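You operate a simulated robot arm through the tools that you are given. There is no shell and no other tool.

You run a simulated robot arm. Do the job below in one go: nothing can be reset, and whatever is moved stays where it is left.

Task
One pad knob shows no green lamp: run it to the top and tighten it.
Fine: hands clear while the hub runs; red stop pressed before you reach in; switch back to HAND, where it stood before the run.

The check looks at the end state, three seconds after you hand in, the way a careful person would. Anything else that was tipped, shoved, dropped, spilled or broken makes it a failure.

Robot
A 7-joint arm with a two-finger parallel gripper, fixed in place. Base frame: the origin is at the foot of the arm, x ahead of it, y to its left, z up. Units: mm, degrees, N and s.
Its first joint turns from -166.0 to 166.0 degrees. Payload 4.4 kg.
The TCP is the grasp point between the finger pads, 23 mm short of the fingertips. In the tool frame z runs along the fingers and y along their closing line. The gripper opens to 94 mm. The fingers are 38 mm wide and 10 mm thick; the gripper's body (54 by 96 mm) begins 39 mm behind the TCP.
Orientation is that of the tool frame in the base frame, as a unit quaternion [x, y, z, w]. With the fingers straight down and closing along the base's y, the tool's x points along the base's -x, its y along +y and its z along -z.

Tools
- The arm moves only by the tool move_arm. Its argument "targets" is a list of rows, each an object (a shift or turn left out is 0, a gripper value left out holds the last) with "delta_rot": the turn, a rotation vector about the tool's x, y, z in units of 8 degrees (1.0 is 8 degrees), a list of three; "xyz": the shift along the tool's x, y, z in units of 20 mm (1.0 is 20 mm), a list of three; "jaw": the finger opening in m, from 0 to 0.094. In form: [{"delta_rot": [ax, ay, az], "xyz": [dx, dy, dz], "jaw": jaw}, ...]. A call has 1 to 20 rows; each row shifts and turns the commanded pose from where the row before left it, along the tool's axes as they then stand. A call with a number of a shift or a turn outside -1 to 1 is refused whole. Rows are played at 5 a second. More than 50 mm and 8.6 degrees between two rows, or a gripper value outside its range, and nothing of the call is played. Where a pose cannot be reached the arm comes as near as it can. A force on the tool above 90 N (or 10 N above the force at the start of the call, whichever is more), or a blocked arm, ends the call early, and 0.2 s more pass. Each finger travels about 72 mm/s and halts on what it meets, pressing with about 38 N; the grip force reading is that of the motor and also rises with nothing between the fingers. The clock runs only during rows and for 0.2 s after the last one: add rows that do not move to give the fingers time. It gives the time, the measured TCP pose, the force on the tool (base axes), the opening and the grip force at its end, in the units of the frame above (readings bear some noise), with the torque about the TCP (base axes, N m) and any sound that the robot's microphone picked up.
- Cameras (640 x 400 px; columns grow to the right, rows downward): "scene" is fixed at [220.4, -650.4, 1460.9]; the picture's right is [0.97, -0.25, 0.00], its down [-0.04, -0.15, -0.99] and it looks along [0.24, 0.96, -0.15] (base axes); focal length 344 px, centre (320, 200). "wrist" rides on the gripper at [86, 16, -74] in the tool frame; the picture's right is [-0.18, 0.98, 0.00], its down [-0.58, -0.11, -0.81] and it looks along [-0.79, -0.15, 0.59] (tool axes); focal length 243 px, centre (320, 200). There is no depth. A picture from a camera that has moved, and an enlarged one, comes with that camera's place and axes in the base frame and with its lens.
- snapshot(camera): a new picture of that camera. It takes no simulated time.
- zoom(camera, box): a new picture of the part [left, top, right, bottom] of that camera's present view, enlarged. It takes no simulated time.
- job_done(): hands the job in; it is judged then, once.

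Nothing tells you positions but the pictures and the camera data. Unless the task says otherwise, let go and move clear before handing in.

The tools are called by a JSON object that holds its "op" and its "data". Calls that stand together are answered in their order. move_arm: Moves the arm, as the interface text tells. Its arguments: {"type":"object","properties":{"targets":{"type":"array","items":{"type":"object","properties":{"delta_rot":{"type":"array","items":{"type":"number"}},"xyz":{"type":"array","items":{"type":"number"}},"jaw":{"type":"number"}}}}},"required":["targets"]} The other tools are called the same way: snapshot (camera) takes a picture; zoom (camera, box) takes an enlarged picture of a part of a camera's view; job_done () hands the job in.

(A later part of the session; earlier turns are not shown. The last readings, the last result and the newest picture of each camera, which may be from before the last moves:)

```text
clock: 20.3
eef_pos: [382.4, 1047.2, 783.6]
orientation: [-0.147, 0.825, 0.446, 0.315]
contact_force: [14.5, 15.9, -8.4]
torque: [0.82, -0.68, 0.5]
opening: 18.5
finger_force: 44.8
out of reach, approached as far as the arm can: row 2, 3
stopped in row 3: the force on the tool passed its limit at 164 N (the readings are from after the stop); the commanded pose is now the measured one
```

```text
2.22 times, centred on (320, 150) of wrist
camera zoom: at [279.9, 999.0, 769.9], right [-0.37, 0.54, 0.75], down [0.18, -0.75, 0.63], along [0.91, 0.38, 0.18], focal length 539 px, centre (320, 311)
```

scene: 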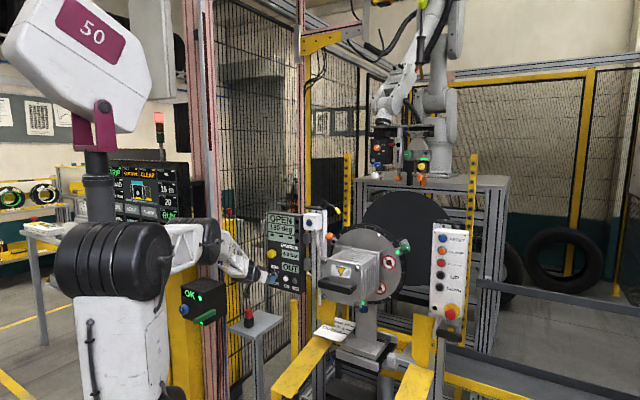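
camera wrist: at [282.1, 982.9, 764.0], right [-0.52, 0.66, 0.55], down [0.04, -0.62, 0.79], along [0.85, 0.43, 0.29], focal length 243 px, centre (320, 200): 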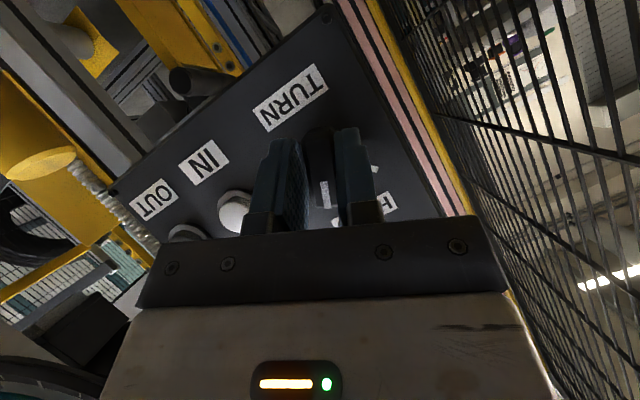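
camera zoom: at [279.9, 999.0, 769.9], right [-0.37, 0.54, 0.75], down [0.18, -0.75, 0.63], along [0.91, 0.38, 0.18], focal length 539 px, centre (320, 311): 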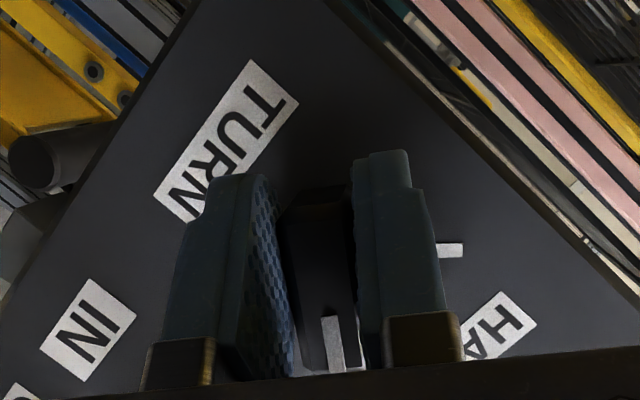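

A yellow lamp lit on the panel: the switch is over to the right, though the hub hasn't moved, so the blue button on the white box is probably the start. I'll let go, back out and confirm the switch position.

{"op": "move_arm", "data": {"targets": [{"jaw": 0.06}, {"xyz": [0, 0, -0.4]}, {"xyz": [0, 0, -1]}, {"xyz": [0, 0, -1]}, {"xyz": [0, 0, -1]}]}}

{"op": "snapshot", "data": {"camera": "wrist"}}

{"op": "zoom", "data": {"camera": "scene", "box": [235, 200, 425, 310]}}

```text
clock: 21.5
eef_pos: [354.5, 1014.7, 822.9]
orientation: [-0.146, 0.828, 0.441, 0.315]
contact_force: [1.0, 0.4, 0.3]
torque: [0.03, -0.03, 0.0]
opening: 60.1
finger_force: 0.0
out of reach, approached as far as the arm can: row 3, 4, 5
```

```text
taken
camera wrist: at [251.1, 966.7, 810.4], right [-0.37, 0.55, 0.75], down [0.18, -0.75, 0.64], along [0.91, 0.37, 0.18], focal length 243 px, centre (320, 200)
```

wrist: 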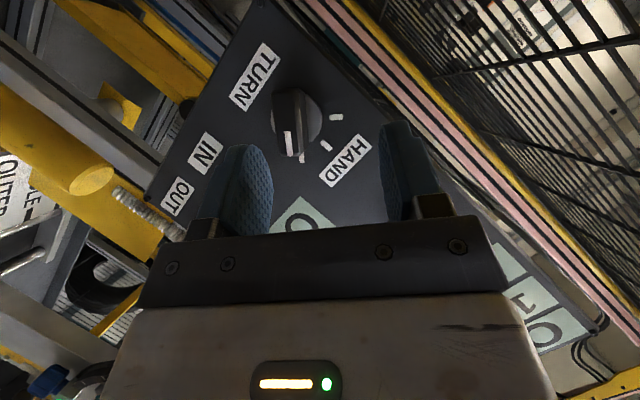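

```text
3.37 times, centred on (330, 255) of scene
camera zoom: at [220.4, -650.4, 1460.9], right [0.97, -0.25, 0.0], down [-0.04, -0.15, -0.99], along [0.24, 0.96, -0.15], focal length 1159 px, centre (286, 15)
```

zoom: 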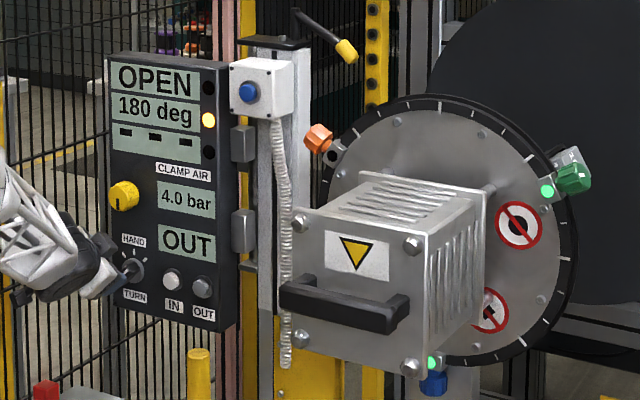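

The switch now points at the right tick and the hub is still idle. I'll untwist the wrist, back off and go to a standoff in front of the blue button at about (563, 915, 1100).

{"op": "move_arm", "data": {"targets": [{"delta_rot": [0.5, 0, -0.866]}, {"delta_rot": [0.5, 0, -0.866]}, {"delta_rot": [0.5, 0, -0.866]}, {"delta_rot": [0.5, 0, -0.866]}, {"delta_rot": [0.5, 0, -0.866]}, {}]}}

```text
clock: 22.9
eef_pos: [354.3, 1013.7, 826.6]
orientation: [-0.328, 0.808, 0.184, 0.454]
contact_force: [-1.0, -0.4, 0.4]
torque: [0.02, -0.03, -0.01]
opening: 60.0
finger_force: 0.1
```

{"op": "move_arm", "data": {"targets": [{"xyz": [-0.5, 0, -0.9], "jaw": 0.0}, {"xyz": [-0.875, -0.91, -0.79]}, {"xyz": [-0.875, -0.91, -0.79]}, {"xyz": [-0.875, -0.91, -0.79]}, {"xyz": [-0.875, -0.91, -0.79]}, {"xyz": [-0.875, -0.91, -0.79]}, {"xyz": [-0.875, -0.91, -0.79]}, {"xyz": [-0.875, -0.91, -0.79]}, {"xyz": [-0.875, -0.91, -0.79]}, {"xyz": [-0.875, -0.91, -0.79]}, {"xyz": [-0.875, -0.91, -0.79]}, {"xyz": [-0.875, -0.91, -0.79]}, {"xyz": [-0.875, -0.91, -0.79]}]}}

{"op": "snapshot", "data": {"camera": "wrist"}}

{"op": "snapshot", "data": {"camera": "scene"}}

```text
clock: 25.7
eef_pos: [462.0, 814.5, 1122.1]
orientation: [-0.329, 0.808, 0.185, 0.453]
contact_force: [0.2, -0.3, -1.2]
torque: [0.02, -0.01, 0.01]
opening: 0.0
finger_force: 37.6
```

```text
taken
camera wrist: at [372.8, 750.7, 1087.7], right [-0.62, 0.77, 0.16], down [-0.2, -0.35, 0.92], along [0.76, 0.53, 0.37], focal length 243 px, centre (320, 200)
```

wrist: 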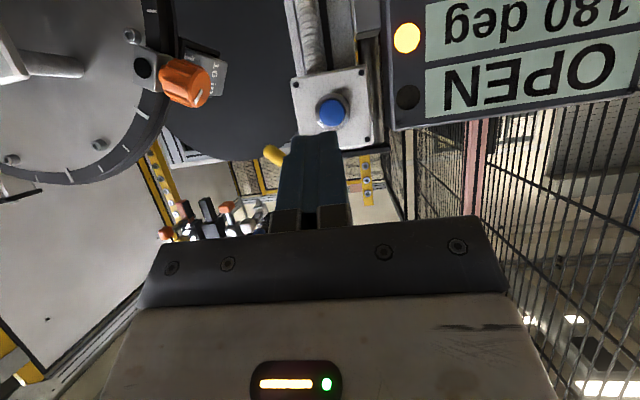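

```text
taken
```

scene: 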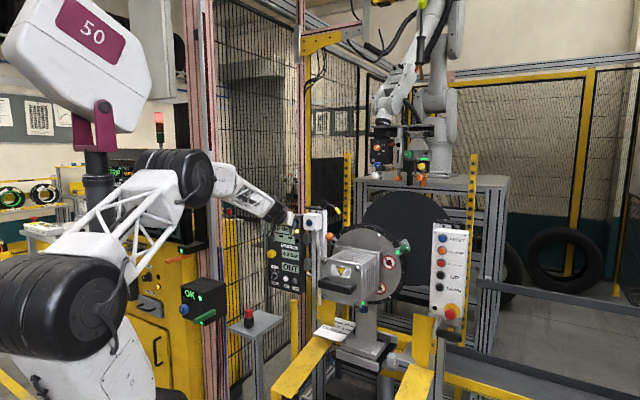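

The button triangulates consistently at (563, 915, 1097), and the orange knob again at (642, 812, 1052). I'll move to just short of the blue button.

{"op": "move_arm", "data": {"targets": [{"xyz": [-0.2375, 0, 0.851]}, {"xyz": [-0.2375, 0, 0.851]}, {"xyz": [-0.2375, 0, 0.851]}, {"xyz": [-0.2375, 0, 0.851]}, {"xyz": [-0.2375, 0, 0.851]}, {"xyz": [-0.2375, 0, 0.851]}, {}]}}

{"op": "zoom", "data": {"camera": "wrist", "box": [200, 60, 440, 220]}}

{"op": "zoom", "data": {"camera": "scene", "box": [265, 190, 345, 250]}}

```text
clock: 27.3
eef_pos: [535.2, 885.1, 1093.0]
orientation: [-0.328, 0.808, 0.185, 0.453]
contact_force: [-1.1, 0.4, 0.2]
torque: [-0.02, 0.0, 0.02]
opening: 0.0
finger_force: 37.8
```

```text
2.50 times, centred on (320, 140) of wrist
camera zoom: at [446.1, 820.9, 1060.0], right [-0.62, 0.77, 0.16], down [-0.2, -0.35, 0.92], along [0.76, 0.53, 0.37], focal length 606 px, centre (320, 350)
```

zoom: 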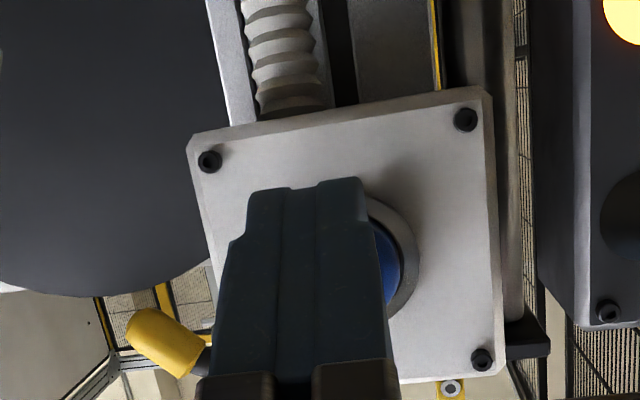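

```text
6.67 times, centred on (305, 220) of scene
camera zoom: at [220.4, -650.4, 1460.9], right [0.97, -0.25, 0.0], down [-0.04, -0.15, -0.99], along [0.24, 0.96, -0.15], focal length 2294 px, centre (420, 67)
```

zoom: 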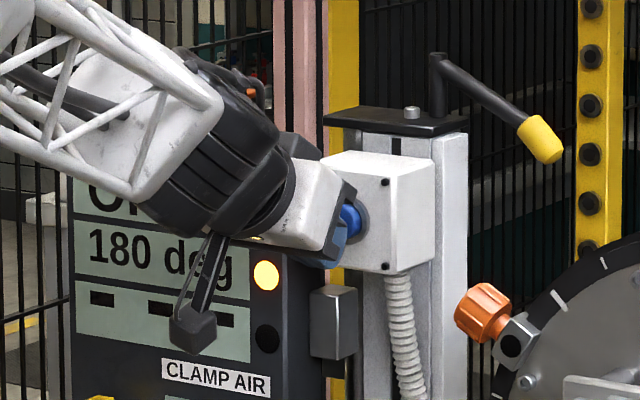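

Shifting about 5 mm left to centre on the button, then pressing in small steps.

{"op": "move_arm", "data": {"targets": [{"xyz": [0, 0.25, 0]}, {"xyz": [-0.209, 0, 0.341]}, {"xyz": [-0.209, 0, 0.341]}]}}

{"op": "zoom", "data": {"camera": "scene", "box": [235, 200, 425, 310]}}

```text
clock: 28.1
eef_pos: [542.9, 899.3, 1093.1]
orientation: [-0.328, 0.808, 0.185, 0.453]
contact_force: [-26.3, -45.1, 4.5]
torque: [0.4, -0.1, -0.37]
opening: 0.1
finger_force: 38.6
```

```text
3.37 times, centred on (330, 255) of scene
camera zoom: at [220.4, -650.4, 1460.9], right [0.97, -0.25, 0.0], down [-0.04, -0.15, -0.99], along [0.24, 0.96, -0.15], focal length 1159 px, centre (286, 15)
```

zoom: 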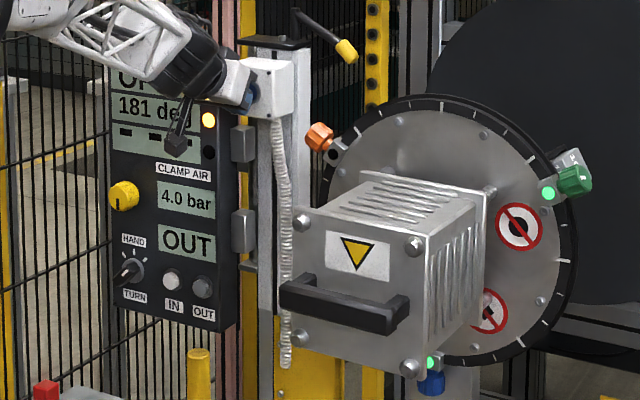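

The display reads 181 deg: the hub has started. I'll retract straight away and check whether it keeps running and how fast.

{"op": "move_arm", "data": {"targets": [{"xyz": [0.4, 0, -0.8]}, {"xyz": [0.5, 0, -1]}]}}

{"op": "zoom", "data": {"camera": "scene", "box": [235, 200, 425, 310]}}

```text
clock: 28.7
eef_pos: [514.2, 873.3, 1094.9]
orientation: [-0.328, 0.808, 0.185, 0.453]
contact_force: [0.0, 0.8, 0.1]
torque: [0.01, 0.0, 0.0]
opening: 0.0
finger_force: 37.9
```

```text
3.37 times, centred on (330, 255) of scene
camera zoom: at [220.4, -650.4, 1460.9], right [0.97, -0.25, 0.0], down [-0.04, -0.15, -0.99], along [0.24, 0.96, -0.15], focal length 1159 px, centre (286, 15)
```

zoom: 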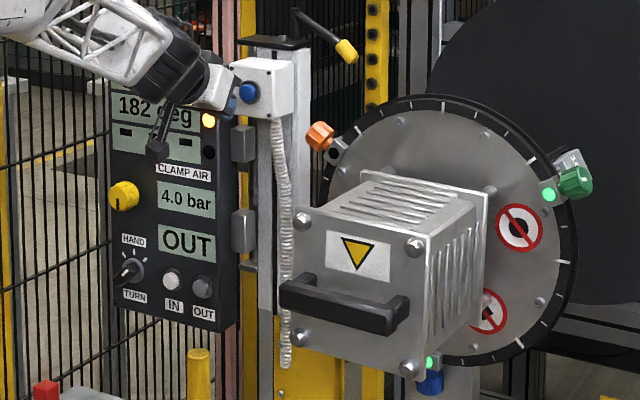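

{"op": "move_arm", "data": {"targets": [{"xyz": [0.5, 0, -1]}, {"xyz": [0.5, 0, -1]}, {"xyz": [0.5, 0, -1]}]}}

{"op": "zoom", "data": {"camera": "scene", "box": [235, 200, 425, 310]}}

```text
clock: 29.5
eef_pos: [464.6, 827.1, 1100.2]
orientation: [-0.328, 0.808, 0.186, 0.454]
contact_force: [0.1, 0.3, -0.6]
torque: [-0.01, -0.03, 0.0]
opening: 0.2
finger_force: 37.8
```

```text
3.37 times, centred on (330, 255) of scene
camera zoom: at [220.4, -650.4, 1460.9], right [0.97, -0.25, 0.0], down [-0.04, -0.15, -0.99], along [0.24, 0.96, -0.15], focal length 1159 px, centre (286, 15)
```

zoom: 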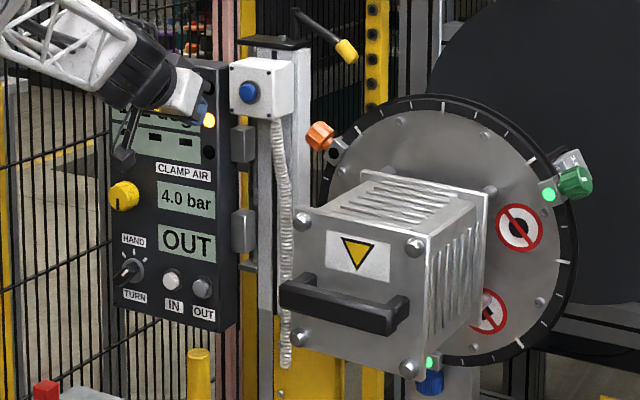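

The hub stopped when I let go: it's a hold-to-run button, at 182 deg now, turning the right way (clockwise). I need about 240 deg, so I'll press and hold, checking the display at intervals.

{"op": "move_arm", "data": {"targets": [{"xyz": [-0.4125, -0.036, 0.7875]}, {"xyz": [-0.4125, -0.036, 0.7875]}, {"xyz": [-0.4125, -0.036, 0.7875]}, {"xyz": [-0.4125, -0.036, 0.7875]}, {"xyz": [-0.4125, -0.036, 0.7875]}, {"xyz": [-0.43, -0.036, 0.82]}, {}, {}, {}, {}]}}

{"op": "zoom", "data": {"camera": "scene", "box": [235, 200, 425, 310]}}

```text
clock: 31.7
eef_pos: [544.7, 897.9, 1096.4]
orientation: [-0.328, 0.808, 0.185, 0.454]
contact_force: [-40.4, -25.4, 15.4]
torque: [0.4, -0.47, 0.29]
opening: 0.0
finger_force: 38.4
```

```text
3.37 times, centred on (330, 255) of scene
camera zoom: at [220.4, -650.4, 1460.9], right [0.97, -0.25, 0.0], down [-0.04, -0.15, -0.99], along [0.24, 0.96, -0.15], focal length 1159 px, centre (286, 15)
```

zoom: 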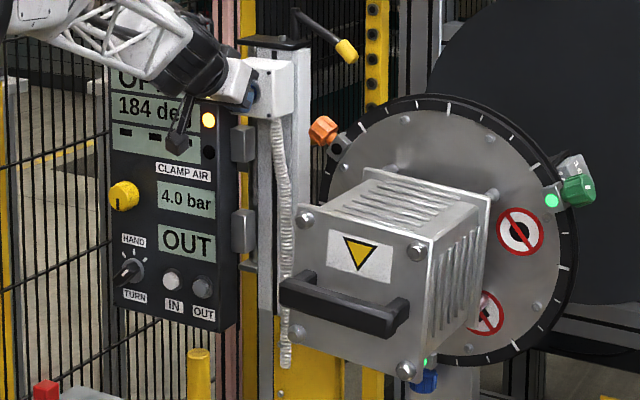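

{"op": "move_arm", "data": {"targets": [{}, {}, {}, {}, {}, {}, {}, {}, {}]}}

{"op": "zoom", "data": {"camera": "scene", "box": [235, 200, 425, 310]}}

```text
clock: 33.7
eef_pos: [545.0, 897.9, 1094.7]
orientation: [-0.329, 0.808, 0.185, 0.453]
contact_force: [-38.7, -27.3, 12.2]
torque: [0.29, -0.38, 0.19]
opening: 0.2
finger_force: 37.9
```

```text
3.37 times, centred on (330, 255) of scene
camera zoom: at [220.4, -650.4, 1460.9], right [0.97, -0.25, 0.0], down [-0.04, -0.15, -0.99], along [0.24, 0.96, -0.15], focal length 1159 px, centre (286, 15)
```

zoom: 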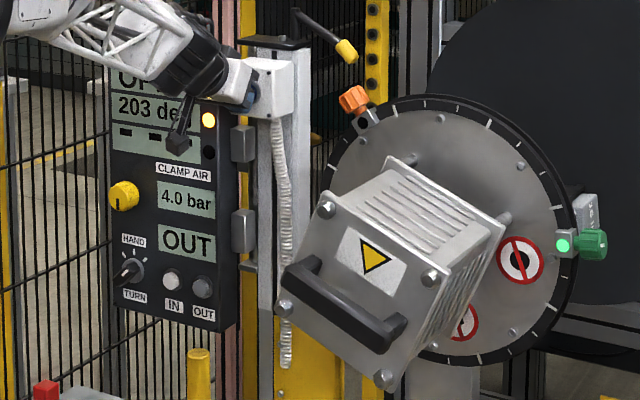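

203 deg now, about 10 deg/s. I'll hold for 2.4 s more and re-check.

{"op": "move_arm", "data": {"targets": [{}, {}, {}, {}, {}, {}, {}, {}, {}, {}, {}]}}

{"op": "zoom", "data": {"camera": "scene", "box": [235, 200, 425, 310]}}

```text
clock: 36.1
eef_pos: [543.7, 896.5, 1094.9]
orientation: [-0.328, 0.808, 0.185, 0.453]
contact_force: [-32.8, -32.4, 5.2]
torque: [0.24, -0.26, 0.06]
opening: 0.0
finger_force: 38.1
```

```text
3.37 times, centred on (330, 255) of scene
camera zoom: at [220.4, -650.4, 1460.9], right [0.97, -0.25, 0.0], down [-0.04, -0.15, -0.99], along [0.24, 0.96, -0.15], focal length 1159 px, centre (286, 15)
```

zoom: 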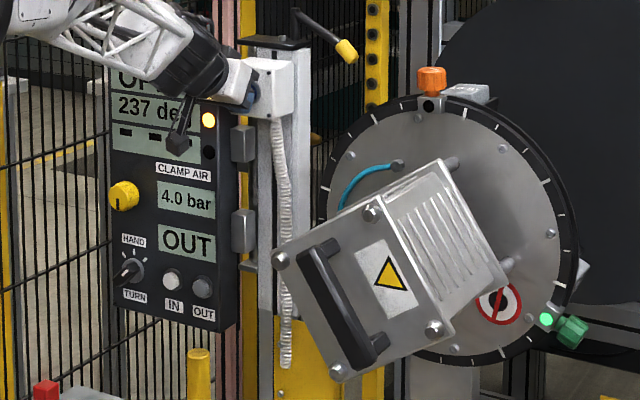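

237 deg already, so I release now.

{"op": "move_arm", "data": {"targets": [{"xyz": [0.6, 0, -1]}, {"xyz": [0.5, 0, -1]}, {"xyz": [0.5, 0, -1]}]}}

{"op": "zoom", "data": {"camera": "scene", "box": [235, 190, 425, 310]}}

{"op": "zoom", "data": {"camera": "scene", "box": [345, 205, 395, 245]}}

{"op": "snapshot", "data": {"camera": "wrist"}}

```text
clock: 36.9
eef_pos: [496.2, 848.5, 1098.9]
orientation: [-0.328, 0.808, 0.185, 0.452]
contact_force: [0.2, 0.7, 0.6]
torque: [0.02, 0.0, 0.04]
opening: 0.0
finger_force: 37.4
```

```text
3.33 times, centred on (330, 250) of scene
camera zoom: at [220.4, -650.4, 1460.9], right [0.97, -0.25, 0.0], down [-0.04, -0.15, -0.99], along [0.24, 0.96, -0.15], focal length 1147 px, centre (287, 33)
```

zoom: 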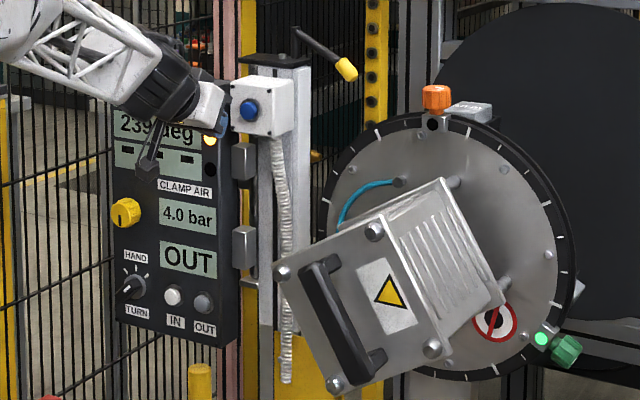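

```text
10.00 times, centred on (370, 225) of scene
camera zoom: at [220.4, -650.4, 1460.9], right [0.97, -0.25, 0.0], down [-0.04, -0.15, -0.99], along [0.24, 0.96, -0.15], focal length 3442 px, centre (-180, -50)
```

zoom: 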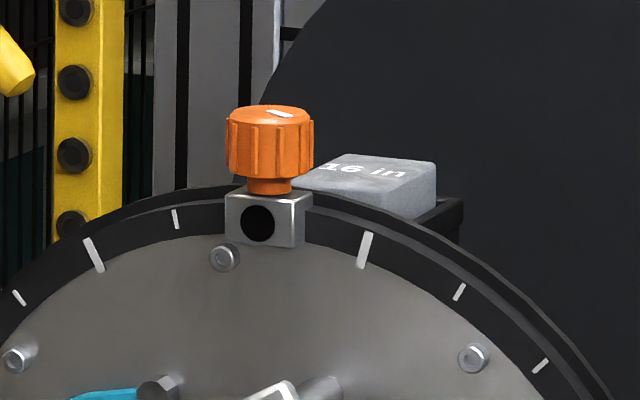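

```text
taken
camera wrist: at [407.6, 785.4, 1065.9], right [-0.62, 0.77, 0.16], down [-0.2, -0.35, 0.92], along [0.76, 0.53, 0.37], focal length 243 px, centre (320, 200)
```

wrist: 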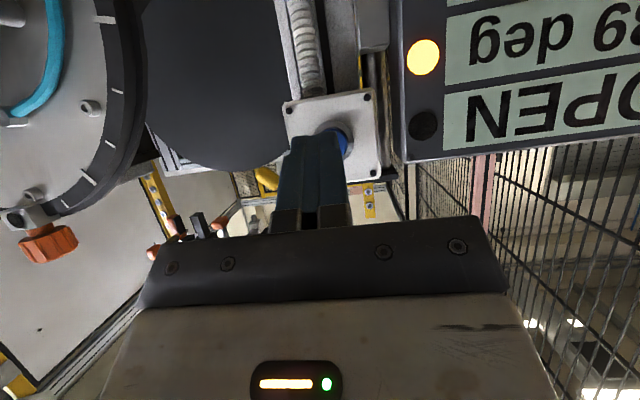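

Stopped at 239 deg with the orange knob upright at the top. Next I go up and over the hub to the red stop at about (1017, 429, 824) on the right-hand box.

{"op": "move_arm", "data": {"targets": [{"xyz": [-0.73, 0, -0.98]}, {"xyz": [-0.73, 0, -0.98]}, {"xyz": [-0.73, 0, -0.98]}, {"xyz": [-0.73, 0, -0.98]}, {"xyz": [-0.73, 0, -0.98]}, {"xyz": [-0.73, 0, -0.98]}, {"xyz": [-0.73, 0, -0.98]}, {"xyz": [-0.73, 0, -0.98]}, {"xyz": [-0.73, 0, -0.98]}, {"xyz": [-0.73, 0, -0.98]}, {"xyz": [-0.73, 0, -0.98]}]}}

{"op": "move_arm", "data": {"targets": [{"xyz": [0, -1, 0]}, {"xyz": [0, -1, 0]}, {"xyz": [0, -1, 0]}, {"xyz": [0, -1, 0]}, {"xyz": [0, -1, 0]}, {"xyz": [0, -1, 0]}, {"xyz": [0, -1, 0]}, {"xyz": [0, -1, 0]}, {"xyz": [0, -1, 0]}, {"xyz": [0, -1, 0]}, {"xyz": [0, -1, 0]}, {"xyz": [0, -1, 0]}, {"xyz": [0, -1, 0]}, {"xyz": [0, -1, 0]}, {"xyz": [0, -1, 0]}, {"xyz": [0, -1, 0]}]}}

{"op": "snapshot", "data": {"camera": "scene"}}

{"op": "snapshot", "data": {"camera": "wrist"}}

```text
clock: 39.3
eef_pos: [427.3, 777.8, 1346.0]
orientation: [-0.328, 0.808, 0.185, 0.453]
contact_force: [-0.5, -0.5, -0.6]
torque: [0.03, -0.04, -0.03]
opening: 0.0
finger_force: 38.6
```

```text
clock: 42.7
eef_pos: [648.6, 551.0, 1350.0]
orientation: [-0.328, 0.808, 0.185, 0.453]
contact_force: [-0.1, -0.3, -0.4]
torque: [-0.03, 0.0, 0.03]
opening: 0.0
finger_force: 38.4
```

```text
taken
```

scene: 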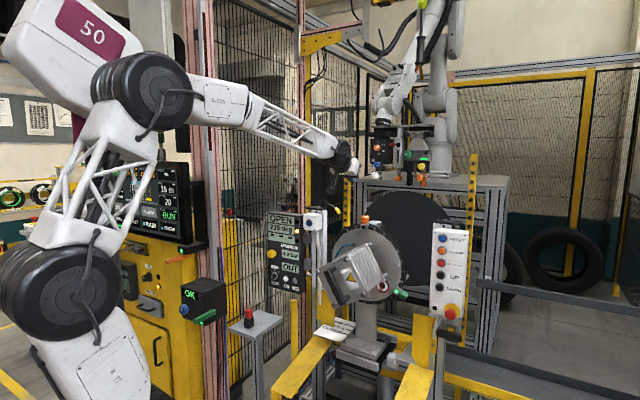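

```text
taken
camera wrist: at [558.6, 486.3, 1315.5], right [-0.62, 0.77, 0.16], down [-0.2, -0.35, 0.92], along [0.76, 0.53, 0.37], focal length 243 px, centre (320, 200)
```

wrist: 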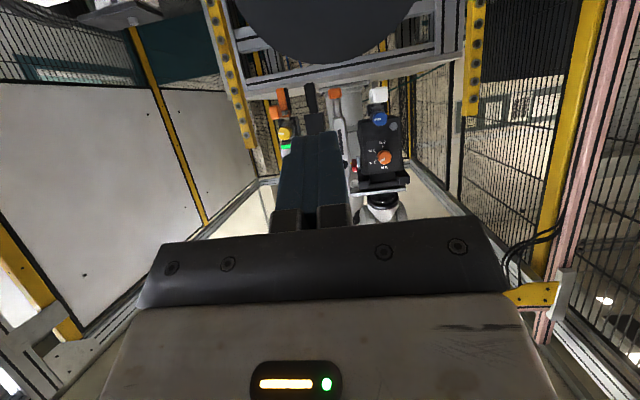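

{"op": "move_arm", "data": {"targets": [{"xyz": [0, -1, 0]}, {"xyz": [0, -1, 0]}, {"xyz": [0, -1, 0]}, {"xyz": [0, -1, 0]}, {"xyz": [0, -1, 0]}, {"xyz": [0, -1, 0]}, {"xyz": [0, -1, 0]}, {"xyz": [0, -1, 0]}, {"xyz": [0, -1, 0]}, {"xyz": [0, -1, 0]}, {"xyz": [0, -1, 0]}, {"xyz": [0, -1, 0]}, {"xyz": [0, -1, 0]}, {"xyz": [0, -1, 0]}, {"xyz": [0, -1, 0]}, {"xyz": [0, -1, 0]}, {"xyz": [0, -1, 0]}]}}

{"op": "snapshot", "data": {"camera": "scene"}}

{"op": "snapshot", "data": {"camera": "wrist"}}

```text
clock: 46.3
eef_pos: [886.9, 307.2, 1346.7]
orientation: [-0.328, 0.808, 0.185, 0.454]
contact_force: [-0.6, 0.2, 0.2]
torque: [0.03, -0.02, 0.02]
opening: 0.0
finger_force: 38.2
```

```text
taken
```

scene: 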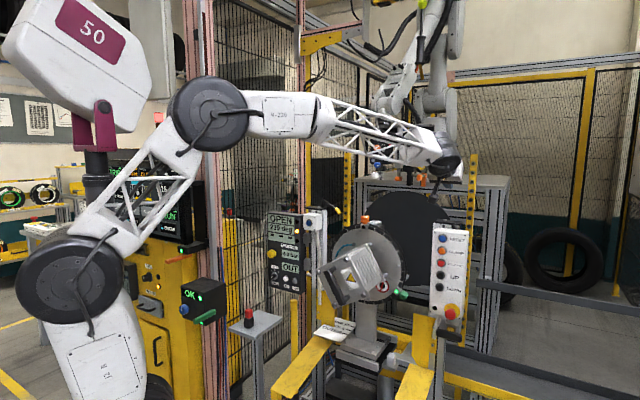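

```text
taken
camera wrist: at [796.9, 243.3, 1313.3], right [-0.62, 0.77, 0.16], down [-0.2, -0.35, 0.92], along [0.76, 0.53, 0.37], focal length 243 px, centre (320, 200)
```

wrist: 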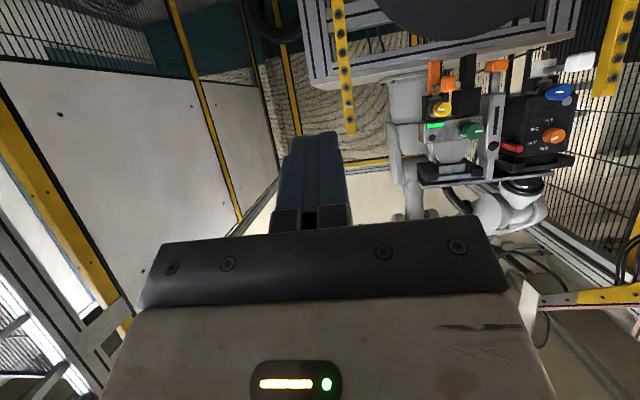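

Now I descend in front of the right-hand box, keeping about 200 mm away from its face.

{"op": "move_arm", "data": {"targets": [{"xyz": [0.99, 0, 0.52]}, {"xyz": [0.99, 0, 0.52]}, {"xyz": [0.99, 0, 0.52]}, {"xyz": [0.99, 0, 0.52]}, {"xyz": [0.99, 0, 0.52]}, {"xyz": [0.99, 0, 0.52]}, {"xyz": [0.99, 0, 0.52]}, {"xyz": [0.99, 0, 0.52]}, {"xyz": [0.99, 0, 0.52]}, {"xyz": [0.99, 0, 0.52]}, {"xyz": [0.99, 0, 0.52]}, {"xyz": [0.99, 0, 0.52]}, {"xyz": [0.99, 0, 0.52]}, {"xyz": [0.99, 0, 0.52]}, {"xyz": [0.99, 0, 0.52]}, {"xyz": [0.99, 0, 0.52]}, {"xyz": [0.99, 0, 0.52]}, {"xyz": [0.99, 0, 0.52]}, {"xyz": [0.99, 0, 0.52]}, {"xyz": [0.99, 0, 0.52]}]}}

{"op": "snapshot", "data": {"camera": "scene"}}

{"op": "snapshot", "data": {"camera": "wrist"}}

```text
clock: 50.5
eef_pos: [867.6, 287.8, 899.6]
orientation: [-0.328, 0.808, 0.184, 0.453]
contact_force: [0.8, 0.3, -0.1]
torque: [0.0, 0.02, 0.02]
opening: 0.0
finger_force: 38.1
```

```text
taken
```

scene: 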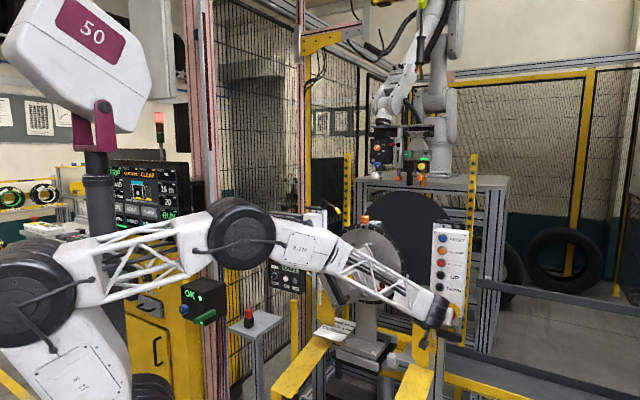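

```text
taken
camera wrist: at [778.0, 224.0, 865.5], right [-0.62, 0.77, 0.16], down [-0.2, -0.35, 0.92], along [0.76, 0.53, 0.37], focal length 243 px, centre (320, 200)
```

wrist: 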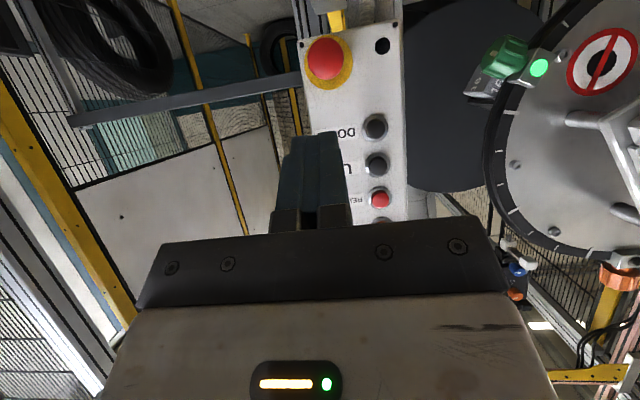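

The red stop is at (1015, 430, 823), matching my earlier figure. I'll approach to ~15 mm short, then press.

{"op": "move_arm", "data": {"targets": [{"xyz": [-0.08, -0.022, 0.981]}, {"xyz": [-0.08, -0.022, 0.981]}, {"xyz": [-0.08, -0.022, 0.981]}, {"xyz": [-0.08, -0.022, 0.981]}, {"xyz": [-0.08, -0.022, 0.981]}, {"xyz": [-0.08, -0.022, 0.981]}, {"xyz": [-0.08, -0.022, 0.981]}, {"xyz": [-0.08, -0.022, 0.981]}, {"xyz": [-0.08, -0.022, 0.981]}, {}]}}

{"op": "snapshot", "data": {"camera": "wrist"}}

{"op": "zoom", "data": {"camera": "scene", "box": [400, 260, 480, 330]}}

```text
clock: 52.7
eef_pos: [980.3, 395.5, 821.9]
orientation: [-0.328, 0.808, 0.185, 0.454]
contact_force: [-3.2, -2.1, -1.5]
torque: [-0.03, -0.03, 0.05]
opening: 0.0
finger_force: 37.9
```

```text
taken
camera wrist: at [891.9, 331.8, 788.2], right [-0.62, 0.77, 0.16], down [-0.2, -0.35, 0.92], along [0.76, 0.53, 0.37], focal length 243 px, centre (320, 200)
```

wrist: 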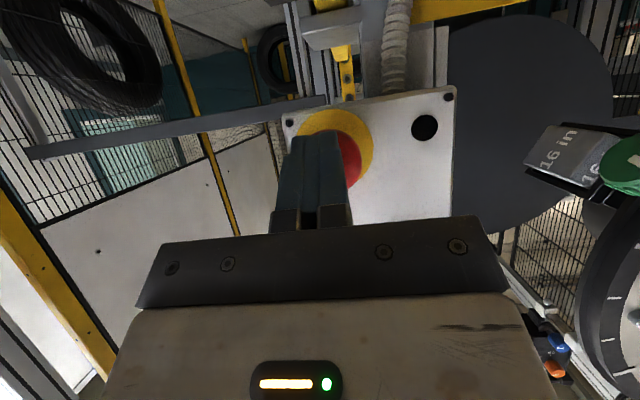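

```text
5.71 times, centred on (440, 295) of scene
camera zoom: at [220.4, -650.4, 1460.9], right [0.97, -0.25, 0.0], down [-0.04, -0.15, -0.99], along [0.24, 0.96, -0.15], focal length 1967 px, centre (-366, -343)
```

zoom: 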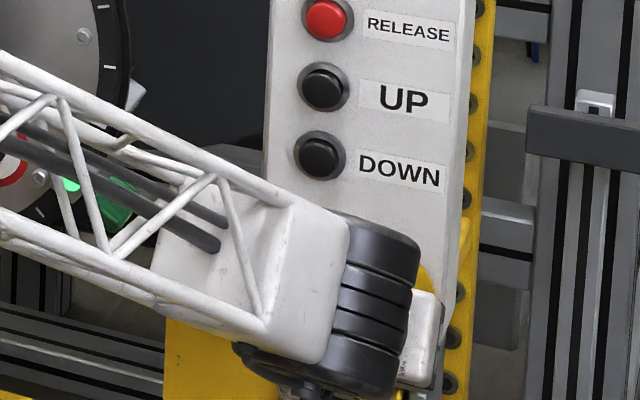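

{"op": "move_arm", "data": {"targets": [{"xyz": [0, 0.15, 0]}, {"xyz": [-0.209, 0, 0.341]}, {"xyz": [-0.209, 0, 0.341]}]}}

{"op": "snapshot", "data": {"camera": "wrist"}}

{"op": "zoom", "data": {"camera": "scene", "box": [255, 200, 345, 310]}}

```text
clock: 53.5
eef_pos: [989.4, 407.8, 822.9]
orientation: [-0.327, 0.808, 0.184, 0.454]
contact_force: [-0.3, 0.2, -0.2]
torque: [-0.02, -0.01, -0.03]
opening: 0.3
finger_force: 37.4
```

```text
taken
camera wrist: at [900.2, 343.2, 788.9], right [-0.62, 0.77, 0.16], down [-0.2, -0.35, 0.92], along [0.76, 0.53, 0.37], focal length 243 px, centre (320, 200)
```

wrist: 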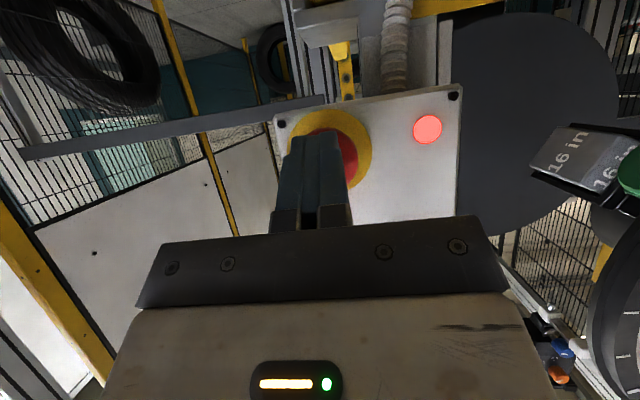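

```text
3.64 times, centred on (300, 255) of scene
camera zoom: at [220.4, -650.4, 1460.9], right [0.97, -0.25, 0.0], down [-0.04, -0.15, -0.99], along [0.24, 0.96, -0.15], focal length 1252 px, centre (393, 0)
```

zoom: 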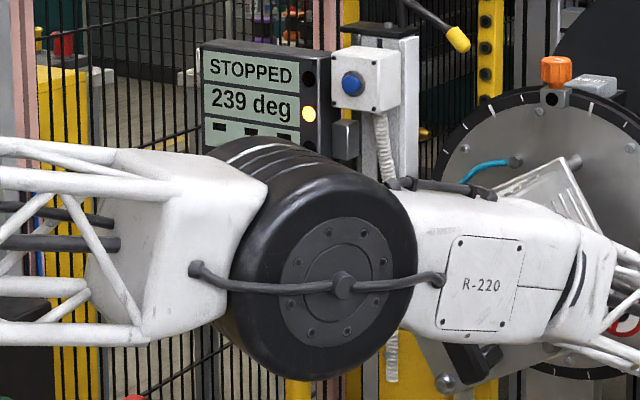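

The red lamp lit and the display says "STOPPED 239 deg", so the stop is latched. I'll back off, rise, and go over to above the orange knob with the tool pointing down.

{"op": "move_arm", "data": {"targets": [{"xyz": [0.3, 0, -0.6]}, {"xyz": [0.2, 0, -0.98]}, {"xyz": [0.1, 0, -0.98]}, {"xyz": [0.08, 0, -0.98]}, {"xyz": [0.08, 0, -0.98]}, {"xyz": [0.08, 0, -0.98]}, {"xyz": [0.08, 0, -0.98]}, {"xyz": [0.08, 0, -0.98]}, {"xyz": [0.08, 0, -0.98]}, {"xyz": [0, 0, -0.98]}]}}

{"op": "move_arm", "data": {"targets": [{"xyz": [-0.99, 0, -0.52]}, {"xyz": [-0.99, 0, -0.52]}, {"xyz": [-0.99, 0, -0.52]}, {"xyz": [-0.99, 0, -0.52]}, {"xyz": [-0.99, 0, -0.52]}, {"xyz": [-0.99, 0, -0.52]}, {"xyz": [-0.99, 0, -0.52]}, {"xyz": [-0.99, 0, -0.52]}, {"xyz": [-0.99, 0, -0.52]}, {"xyz": [-0.99, 0, -0.52]}, {"xyz": [-0.99, 0, -0.52]}, {"xyz": [-0.99, 0, -0.52]}, {"xyz": [-0.99, 0, -0.52]}, {"xyz": [-0.99, 0, -0.52]}, {"xyz": [-0.99, 0, -0.52]}, {"xyz": [-0.99, 0, -0.52]}, {"xyz": [-0.99, 0, -0.52]}, {"xyz": [-0.99, 0, -0.52]}, {"xyz": [-0.99, 0, -0.52]}]}}

{"op": "snapshot", "data": {"camera": "scene"}}

{"op": "zoom", "data": {"camera": "scene", "box": [345, 205, 395, 245]}}

{"op": "zoom", "data": {"camera": "scene", "box": [425, 275, 475, 325]}}

```text
clock: 55.7
eef_pos: [863.4, 288.0, 900.1]
orientation: [-0.329, 0.808, 0.185, 0.452]
contact_force: [0.7, 0.6, -0.7]
torque: [0.0, -0.03, 0.04]
opening: 0.1
finger_force: 38.5
```

```text
clock: 59.7
eef_pos: [887.1, 306.2, 1323.5]
orientation: [-0.33, 0.807, 0.187, 0.452]
contact_force: [-0.4, -0.6, -1.2]
torque: [-0.01, -0.01, -0.01]
opening: 0.0
finger_force: 38.3
```

```text
taken
```

scene: 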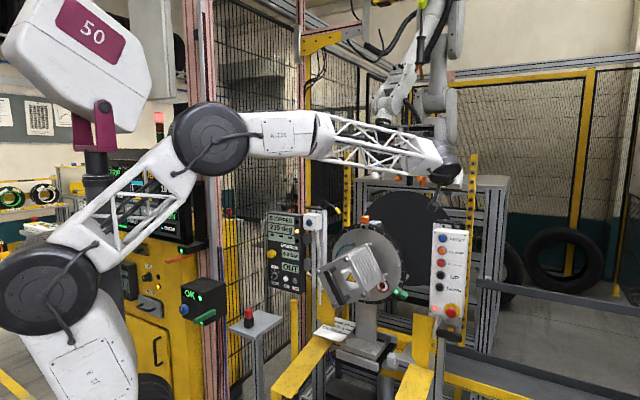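

```text
10.00 times, centred on (370, 225) of scene
camera zoom: at [220.4, -650.4, 1460.9], right [0.97, -0.25, 0.0], down [-0.04, -0.15, -0.99], along [0.24, 0.96, -0.15], focal length 3442 px, centre (-180, -50)
```

zoom: 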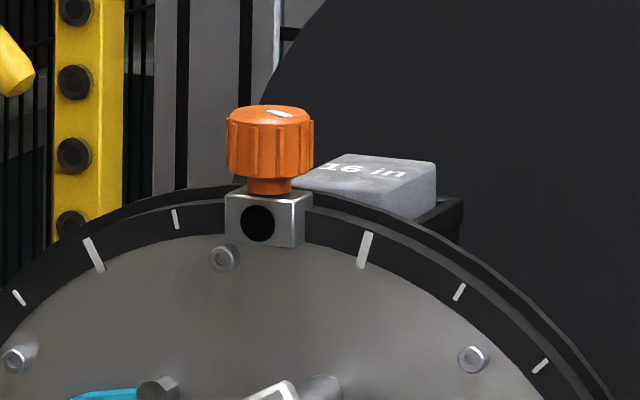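

```text
8.00 times, centred on (450, 300) of scene
camera zoom: at [220.4, -650.4, 1460.9], right [0.97, -0.25, 0.0], down [-0.04, -0.15, -0.99], along [0.24, 0.96, -0.15], focal length 2753 px, centre (-720, -600)
```

zoom: 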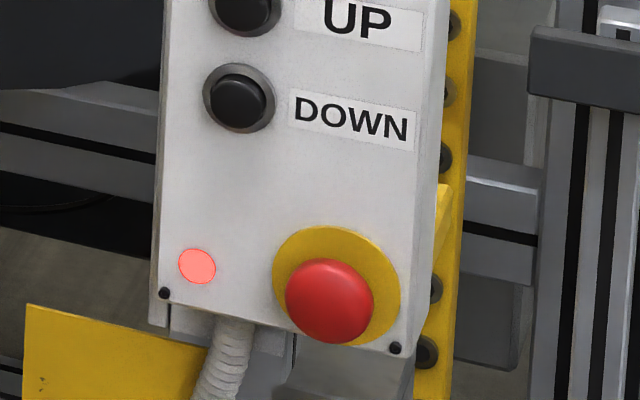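

Stop is in with its red lamp on; the orange knob sits near (762, 693, 1155). I'll bring the tool to straight down and move over toward it.

{"op": "move_arm", "data": {"targets": [{"xyz": [0, 1, 0]}, {"xyz": [0, 1, 0]}, {"xyz": [0, 1, 0]}, {"xyz": [0, 1, 0]}, {"xyz": [0, 1, 0]}, {"xyz": [0, 1, 0]}, {"xyz": [0, 1, 0]}, {"xyz": [0, 1, 0]}, {"xyz": [0, 1, 0]}, {"xyz": [0, 1, 0]}, {"xyz": [0, 1, 0]}, {"xyz": [0, 1, 0]}, {"xyz": [0, 1, 0]}, {"xyz": [0, 1, 0]}, {"xyz": [0, 1, 0]}, {"xyz": [0, 1, 0]}, {"xyz": [0, 1, 0]}, {"xyz": [0, 1, 0]}]}}

{"op": "move_arm", "data": {"targets": [{"delta_rot": [0, 1, 0], "jaw": 0.07}, {"delta_rot": [0, 1, 0]}, {"delta_rot": [0, 1, 0]}, {"delta_rot": [0, 0.94, 0]}]}}

{"op": "snapshot", "data": {"camera": "wrist"}}

{"op": "snapshot", "data": {"camera": "scene"}}

```text
clock: 63.5
eef_pos: [635.3, 565.8, 1324.7]
orientation: [-0.328, 0.808, 0.184, 0.453]
contact_force: [0.0, -0.1, 0.0]
torque: [-0.01, 0.01, -0.04]
opening: 0.1
finger_force: 37.3
```

```text
clock: 64.5
eef_pos: [636.8, 565.0, 1325.6]
orientation: [-0.366, 0.901, 0.089, 0.216]
contact_force: [-0.1, 0.0, 0.1]
torque: [-0.01, 0.0, 0.01]
opening: 69.8
finger_force: 0.0
```

```text
taken
camera wrist: at [545.6, 498.9, 1353.5], right [-0.57, 0.82, 0.09], down [0.19, 0.03, 0.98], along [0.8, 0.57, -0.17], focal length 243 px, centre (320, 200)
```

wrist: 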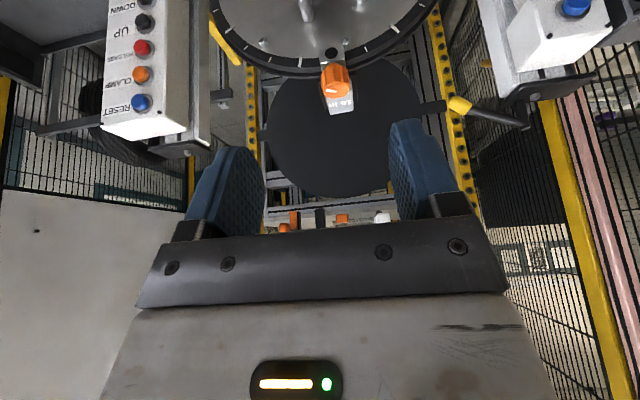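

```text
taken
```

scene: 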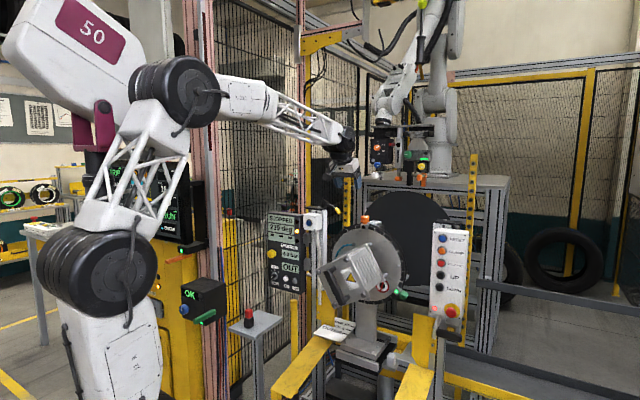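

I still need 27° of pitch to point straight down; finishing that and looking again.

{"op": "move_arm", "data": {"targets": [{"delta_rot": [0, 1, 0]}, {"delta_rot": [0, 1, 0]}, {"delta_rot": [0, 1, 0]}, {"delta_rot": [0, 0.38, 0]}, {}]}}

{"op": "snapshot", "data": {"camera": "wrist"}}

{"op": "zoom", "data": {"camera": "wrist", "box": [260, 60, 420, 180]}}

```text
clock: 65.7
eef_pos: [635.6, 566.0, 1324.3]
orientation: [-0.376, 0.926, 0.001, 0.0]
contact_force: [-0.8, 0.2, 0.6]
torque: [-0.03, -0.03, 0.02]
opening: 69.8
finger_force: 0.1
```

```text
taken
camera wrist: at [562.6, 516.5, 1401.0], right [-0.55, 0.83, 0.0], down [0.49, 0.33, 0.81], along [0.67, 0.45, -0.59], focal length 243 px, centre (320, 200)
```

wrist: 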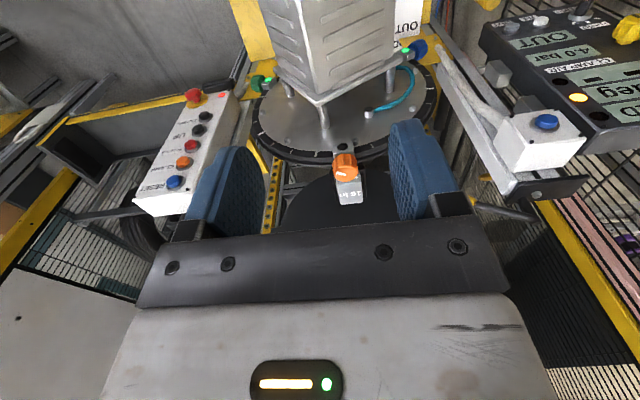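

```text
3.33 times, centred on (340, 120) of wrist
camera zoom: at [562.6, 516.5, 1401.0], right [-0.55, 0.83, 0.0], down [0.49, 0.33, 0.81], along [0.67, 0.45, -0.59], focal length 809 px, centre (253, 467)
```

zoom: 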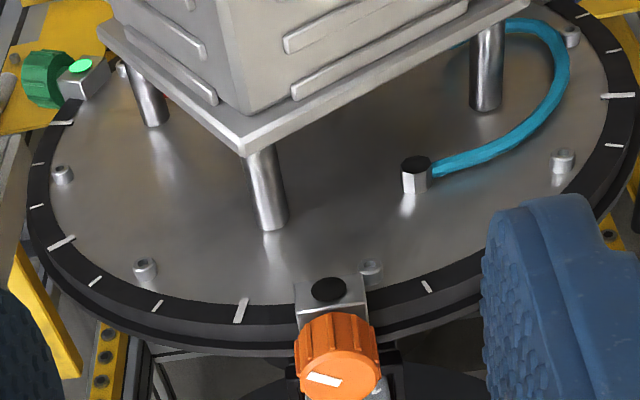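

Knob cap is at about (761, 694, 1152) from both cameras. Moving to directly above it, 60 mm clear.

{"op": "move_arm", "data": {"targets": [{"xyz": [-0.995, 0.025, 0.3]}, {"xyz": [-0.995, 0.025, 0.3]}, {"xyz": [-0.995, 0.025, 0.3]}, {"xyz": [-0.995, 0.025, 0.3]}, {"xyz": [-0.995, 0.025, 0.3]}, {"xyz": [-0.995, 0.025, 0.3]}, {"xyz": [-0.995, 0.025, 0.3]}, {"xyz": [-0.995, 0.025, 0.3]}, {"xyz": [-0.995, 0.025, 0.3]}, {}]}}

{"op": "snapshot", "data": {"camera": "wrist"}}

{"op": "zoom", "data": {"camera": "scene", "box": [300, 150, 440, 250]}}

```text
clock: 67.9
eef_pos: [761.2, 692.9, 1272.8]
orientation: [-0.377, 0.926, 0.001, 0.001]
contact_force: [0.3, 0.7, -0.2]
torque: [-0.01, 0.02, 0.0]
opening: 70.1
finger_force: 0.2
```

```text
taken
camera wrist: at [687.9, 645.1, 1347.9], right [-0.55, 0.83, 0.0], down [0.49, 0.33, 0.81], along [0.67, 0.45, -0.59], focal length 243 px, centre (320, 200)
```

wrist: 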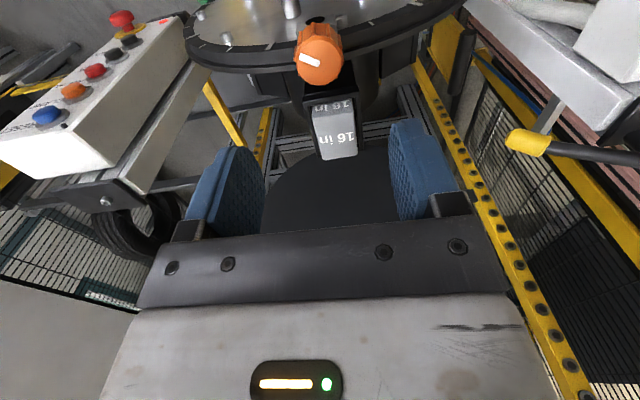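

```text
4.00 times, centred on (370, 200) of scene
camera zoom: at [220.4, -650.4, 1460.9], right [0.97, -0.25, 0.0], down [-0.04, -0.15, -0.99], along [0.24, 0.96, -0.15], focal length 1377 px, centre (120, 200)
```

zoom: 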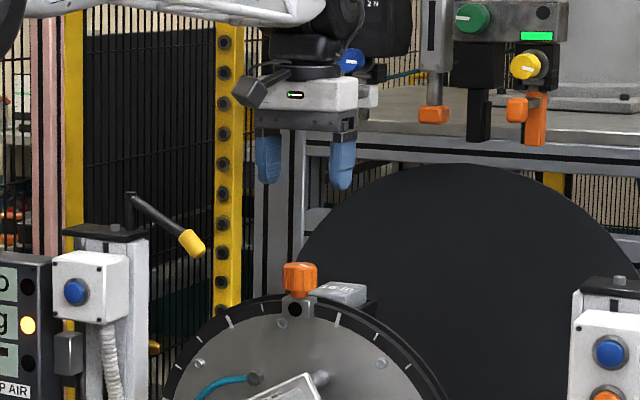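

{"op": "zoom", "data": {"camera": "wrist", "box": [260, 0, 380, 170]}}

```text
2.35 times, centred on (320, 85) of wrist
camera zoom: at [687.9, 645.1, 1347.9], right [-0.55, 0.83, 0.0], down [0.49, 0.33, 0.81], along [0.67, 0.45, -0.59], focal length 571 px, centre (320, 471)
```

zoom: 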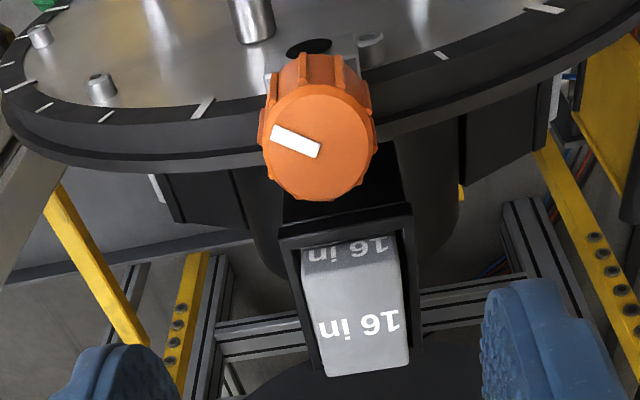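

Knob top is near z≈1164, about 36 mm across, and the pad bracket behind is lower (z≈1121). I'll descend so the fingertips stop at about z 1145, straddling the knob.

{"op": "move_arm", "data": {"targets": [{"xyz": [0.1, 0.08, 0.5]}, {"xyz": [0, 0, 1]}, {"xyz": [0, 0, 1]}, {"xyz": [0, 0, 1]}, {"xyz": [0, 0, 1]}, {"xyz": [0, 0, 0.7]}, {}]}}

{"op": "snapshot", "data": {"camera": "wrist"}}

{"op": "zoom", "data": {"camera": "scene", "box": [330, 190, 410, 250]}}

```text
clock: 69.5
eef_pos: [756.3, 693.6, 1166.3]
orientation: [-0.378, 0.926, 0.002, 0.001]
contact_force: [-0.2, 0.5, -0.5]
torque: [-0.01, -0.04, 0.0]
opening: 69.9
finger_force: 0.1
```

```text
taken
camera wrist: at [683.3, 645.1, 1242.3], right [-0.55, 0.83, 0.0], down [0.49, 0.33, 0.81], along [0.67, 0.45, -0.59], focal length 243 px, centre (320, 200)
```

wrist: 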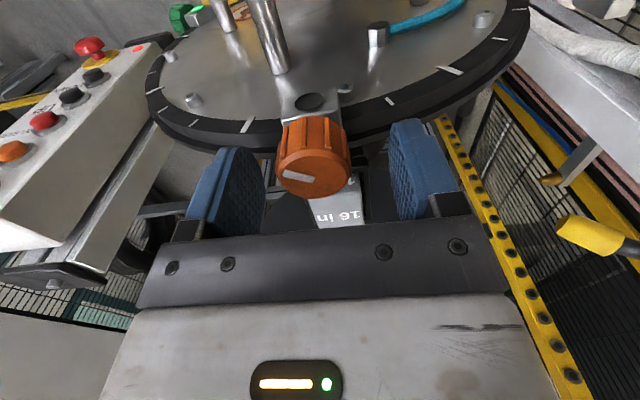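

```text
6.67 times, centred on (370, 220) of scene
camera zoom: at [220.4, -650.4, 1460.9], right [0.97, -0.25, 0.0], down [-0.04, -0.15, -0.99], along [0.24, 0.96, -0.15], focal length 2294 px, centre (-13, 67)
```

zoom: 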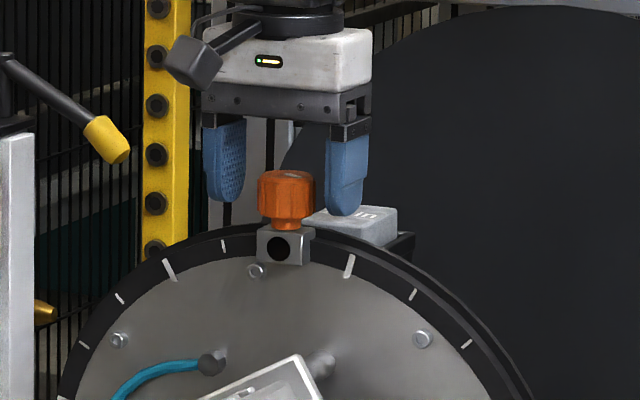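

Fingers straddle the knob well. Centre 2–3 mm and close, then turn clockwise (seen from above) in steps.

{"op": "move_arm", "data": {"targets": [{"xyz": [0, -0.13, 0]}, {"jaw": 0.045}, {"jaw": 0.02}, {"jaw": 0.0}, {}, {}]}}

{"op": "zoom", "data": {"camera": "wrist", "box": [220, 60, 420, 220]}}

```text
clock: 70.9
eef_pos: [756.9, 691.6, 1166.4]
orientation: [-0.377, 0.926, 0.001, 0.001]
contact_force: [-8.2, 8.7, -0.7]
torque: [-0.44, -0.31, -0.03]
opening: 35.9
finger_force: 45.0
```

```text
2.50 times, centred on (320, 140) of wrist
camera zoom: at [684.6, 642.5, 1243.1], right [-0.55, 0.83, 0.0], down [0.49, 0.33, 0.81], along [0.67, 0.45, -0.59], focal length 606 px, centre (320, 350)
```

zoom: 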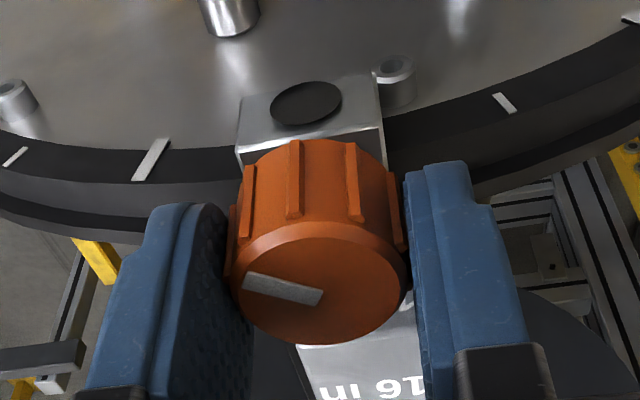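

{"op": "move_arm", "data": {"targets": [{"xyz": [0, 0.05, 0], "delta_rot": [0, 0, 1]}, {"delta_rot": [0, 0, 1]}, {"delta_rot": [0, 0, 1]}, {}]}}

{"op": "zoom", "data": {"camera": "wrist", "box": [220, 60, 420, 220]}}

{"op": "zoom", "data": {"camera": "scene", "box": [330, 190, 410, 250]}}

```text
clock: 71.9
eef_pos: [759.6, 692.1, 1166.6]
orientation: [-0.176, 0.984, 0.001, 0.0]
contact_force: [-17.8, -31.8, 0.7]
torque: [-1.43, 0.21, -0.01]
opening: 35.6
finger_force: 45.3
```

```text
2.50 times, centred on (320, 140) of wrist
camera zoom: at [672.6, 676.9, 1243.2], right [-0.17, 0.99, 0.0], down [0.58, 0.1, 0.81], along [0.79, 0.13, -0.59], focal length 606 px, centre (320, 350)
```

zoom: 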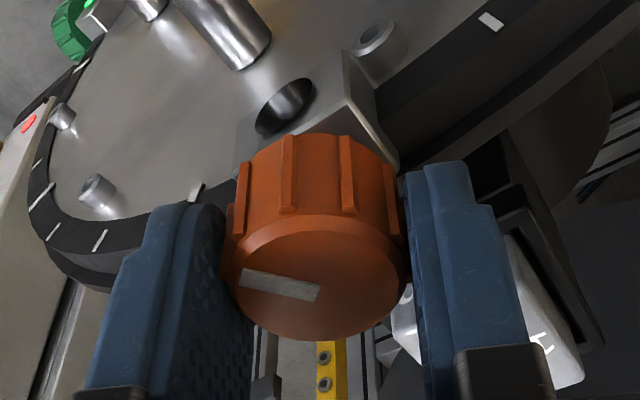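

```text
6.67 times, centred on (370, 220) of scene
camera zoom: at [220.4, -650.4, 1460.9], right [0.97, -0.25, 0.0], down [-0.04, -0.15, -0.99], along [0.24, 0.96, -0.15], focal length 2294 px, centre (-13, 67)
```

zoom: 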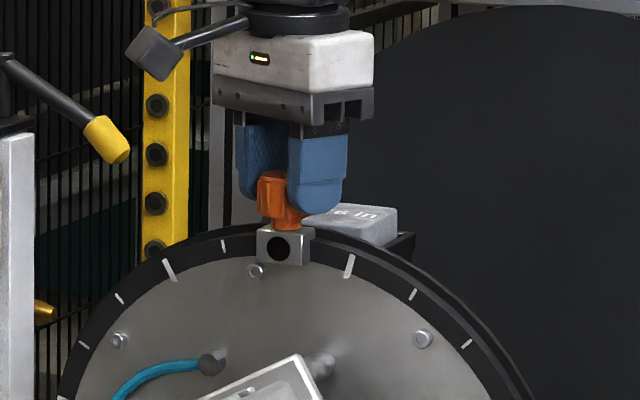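

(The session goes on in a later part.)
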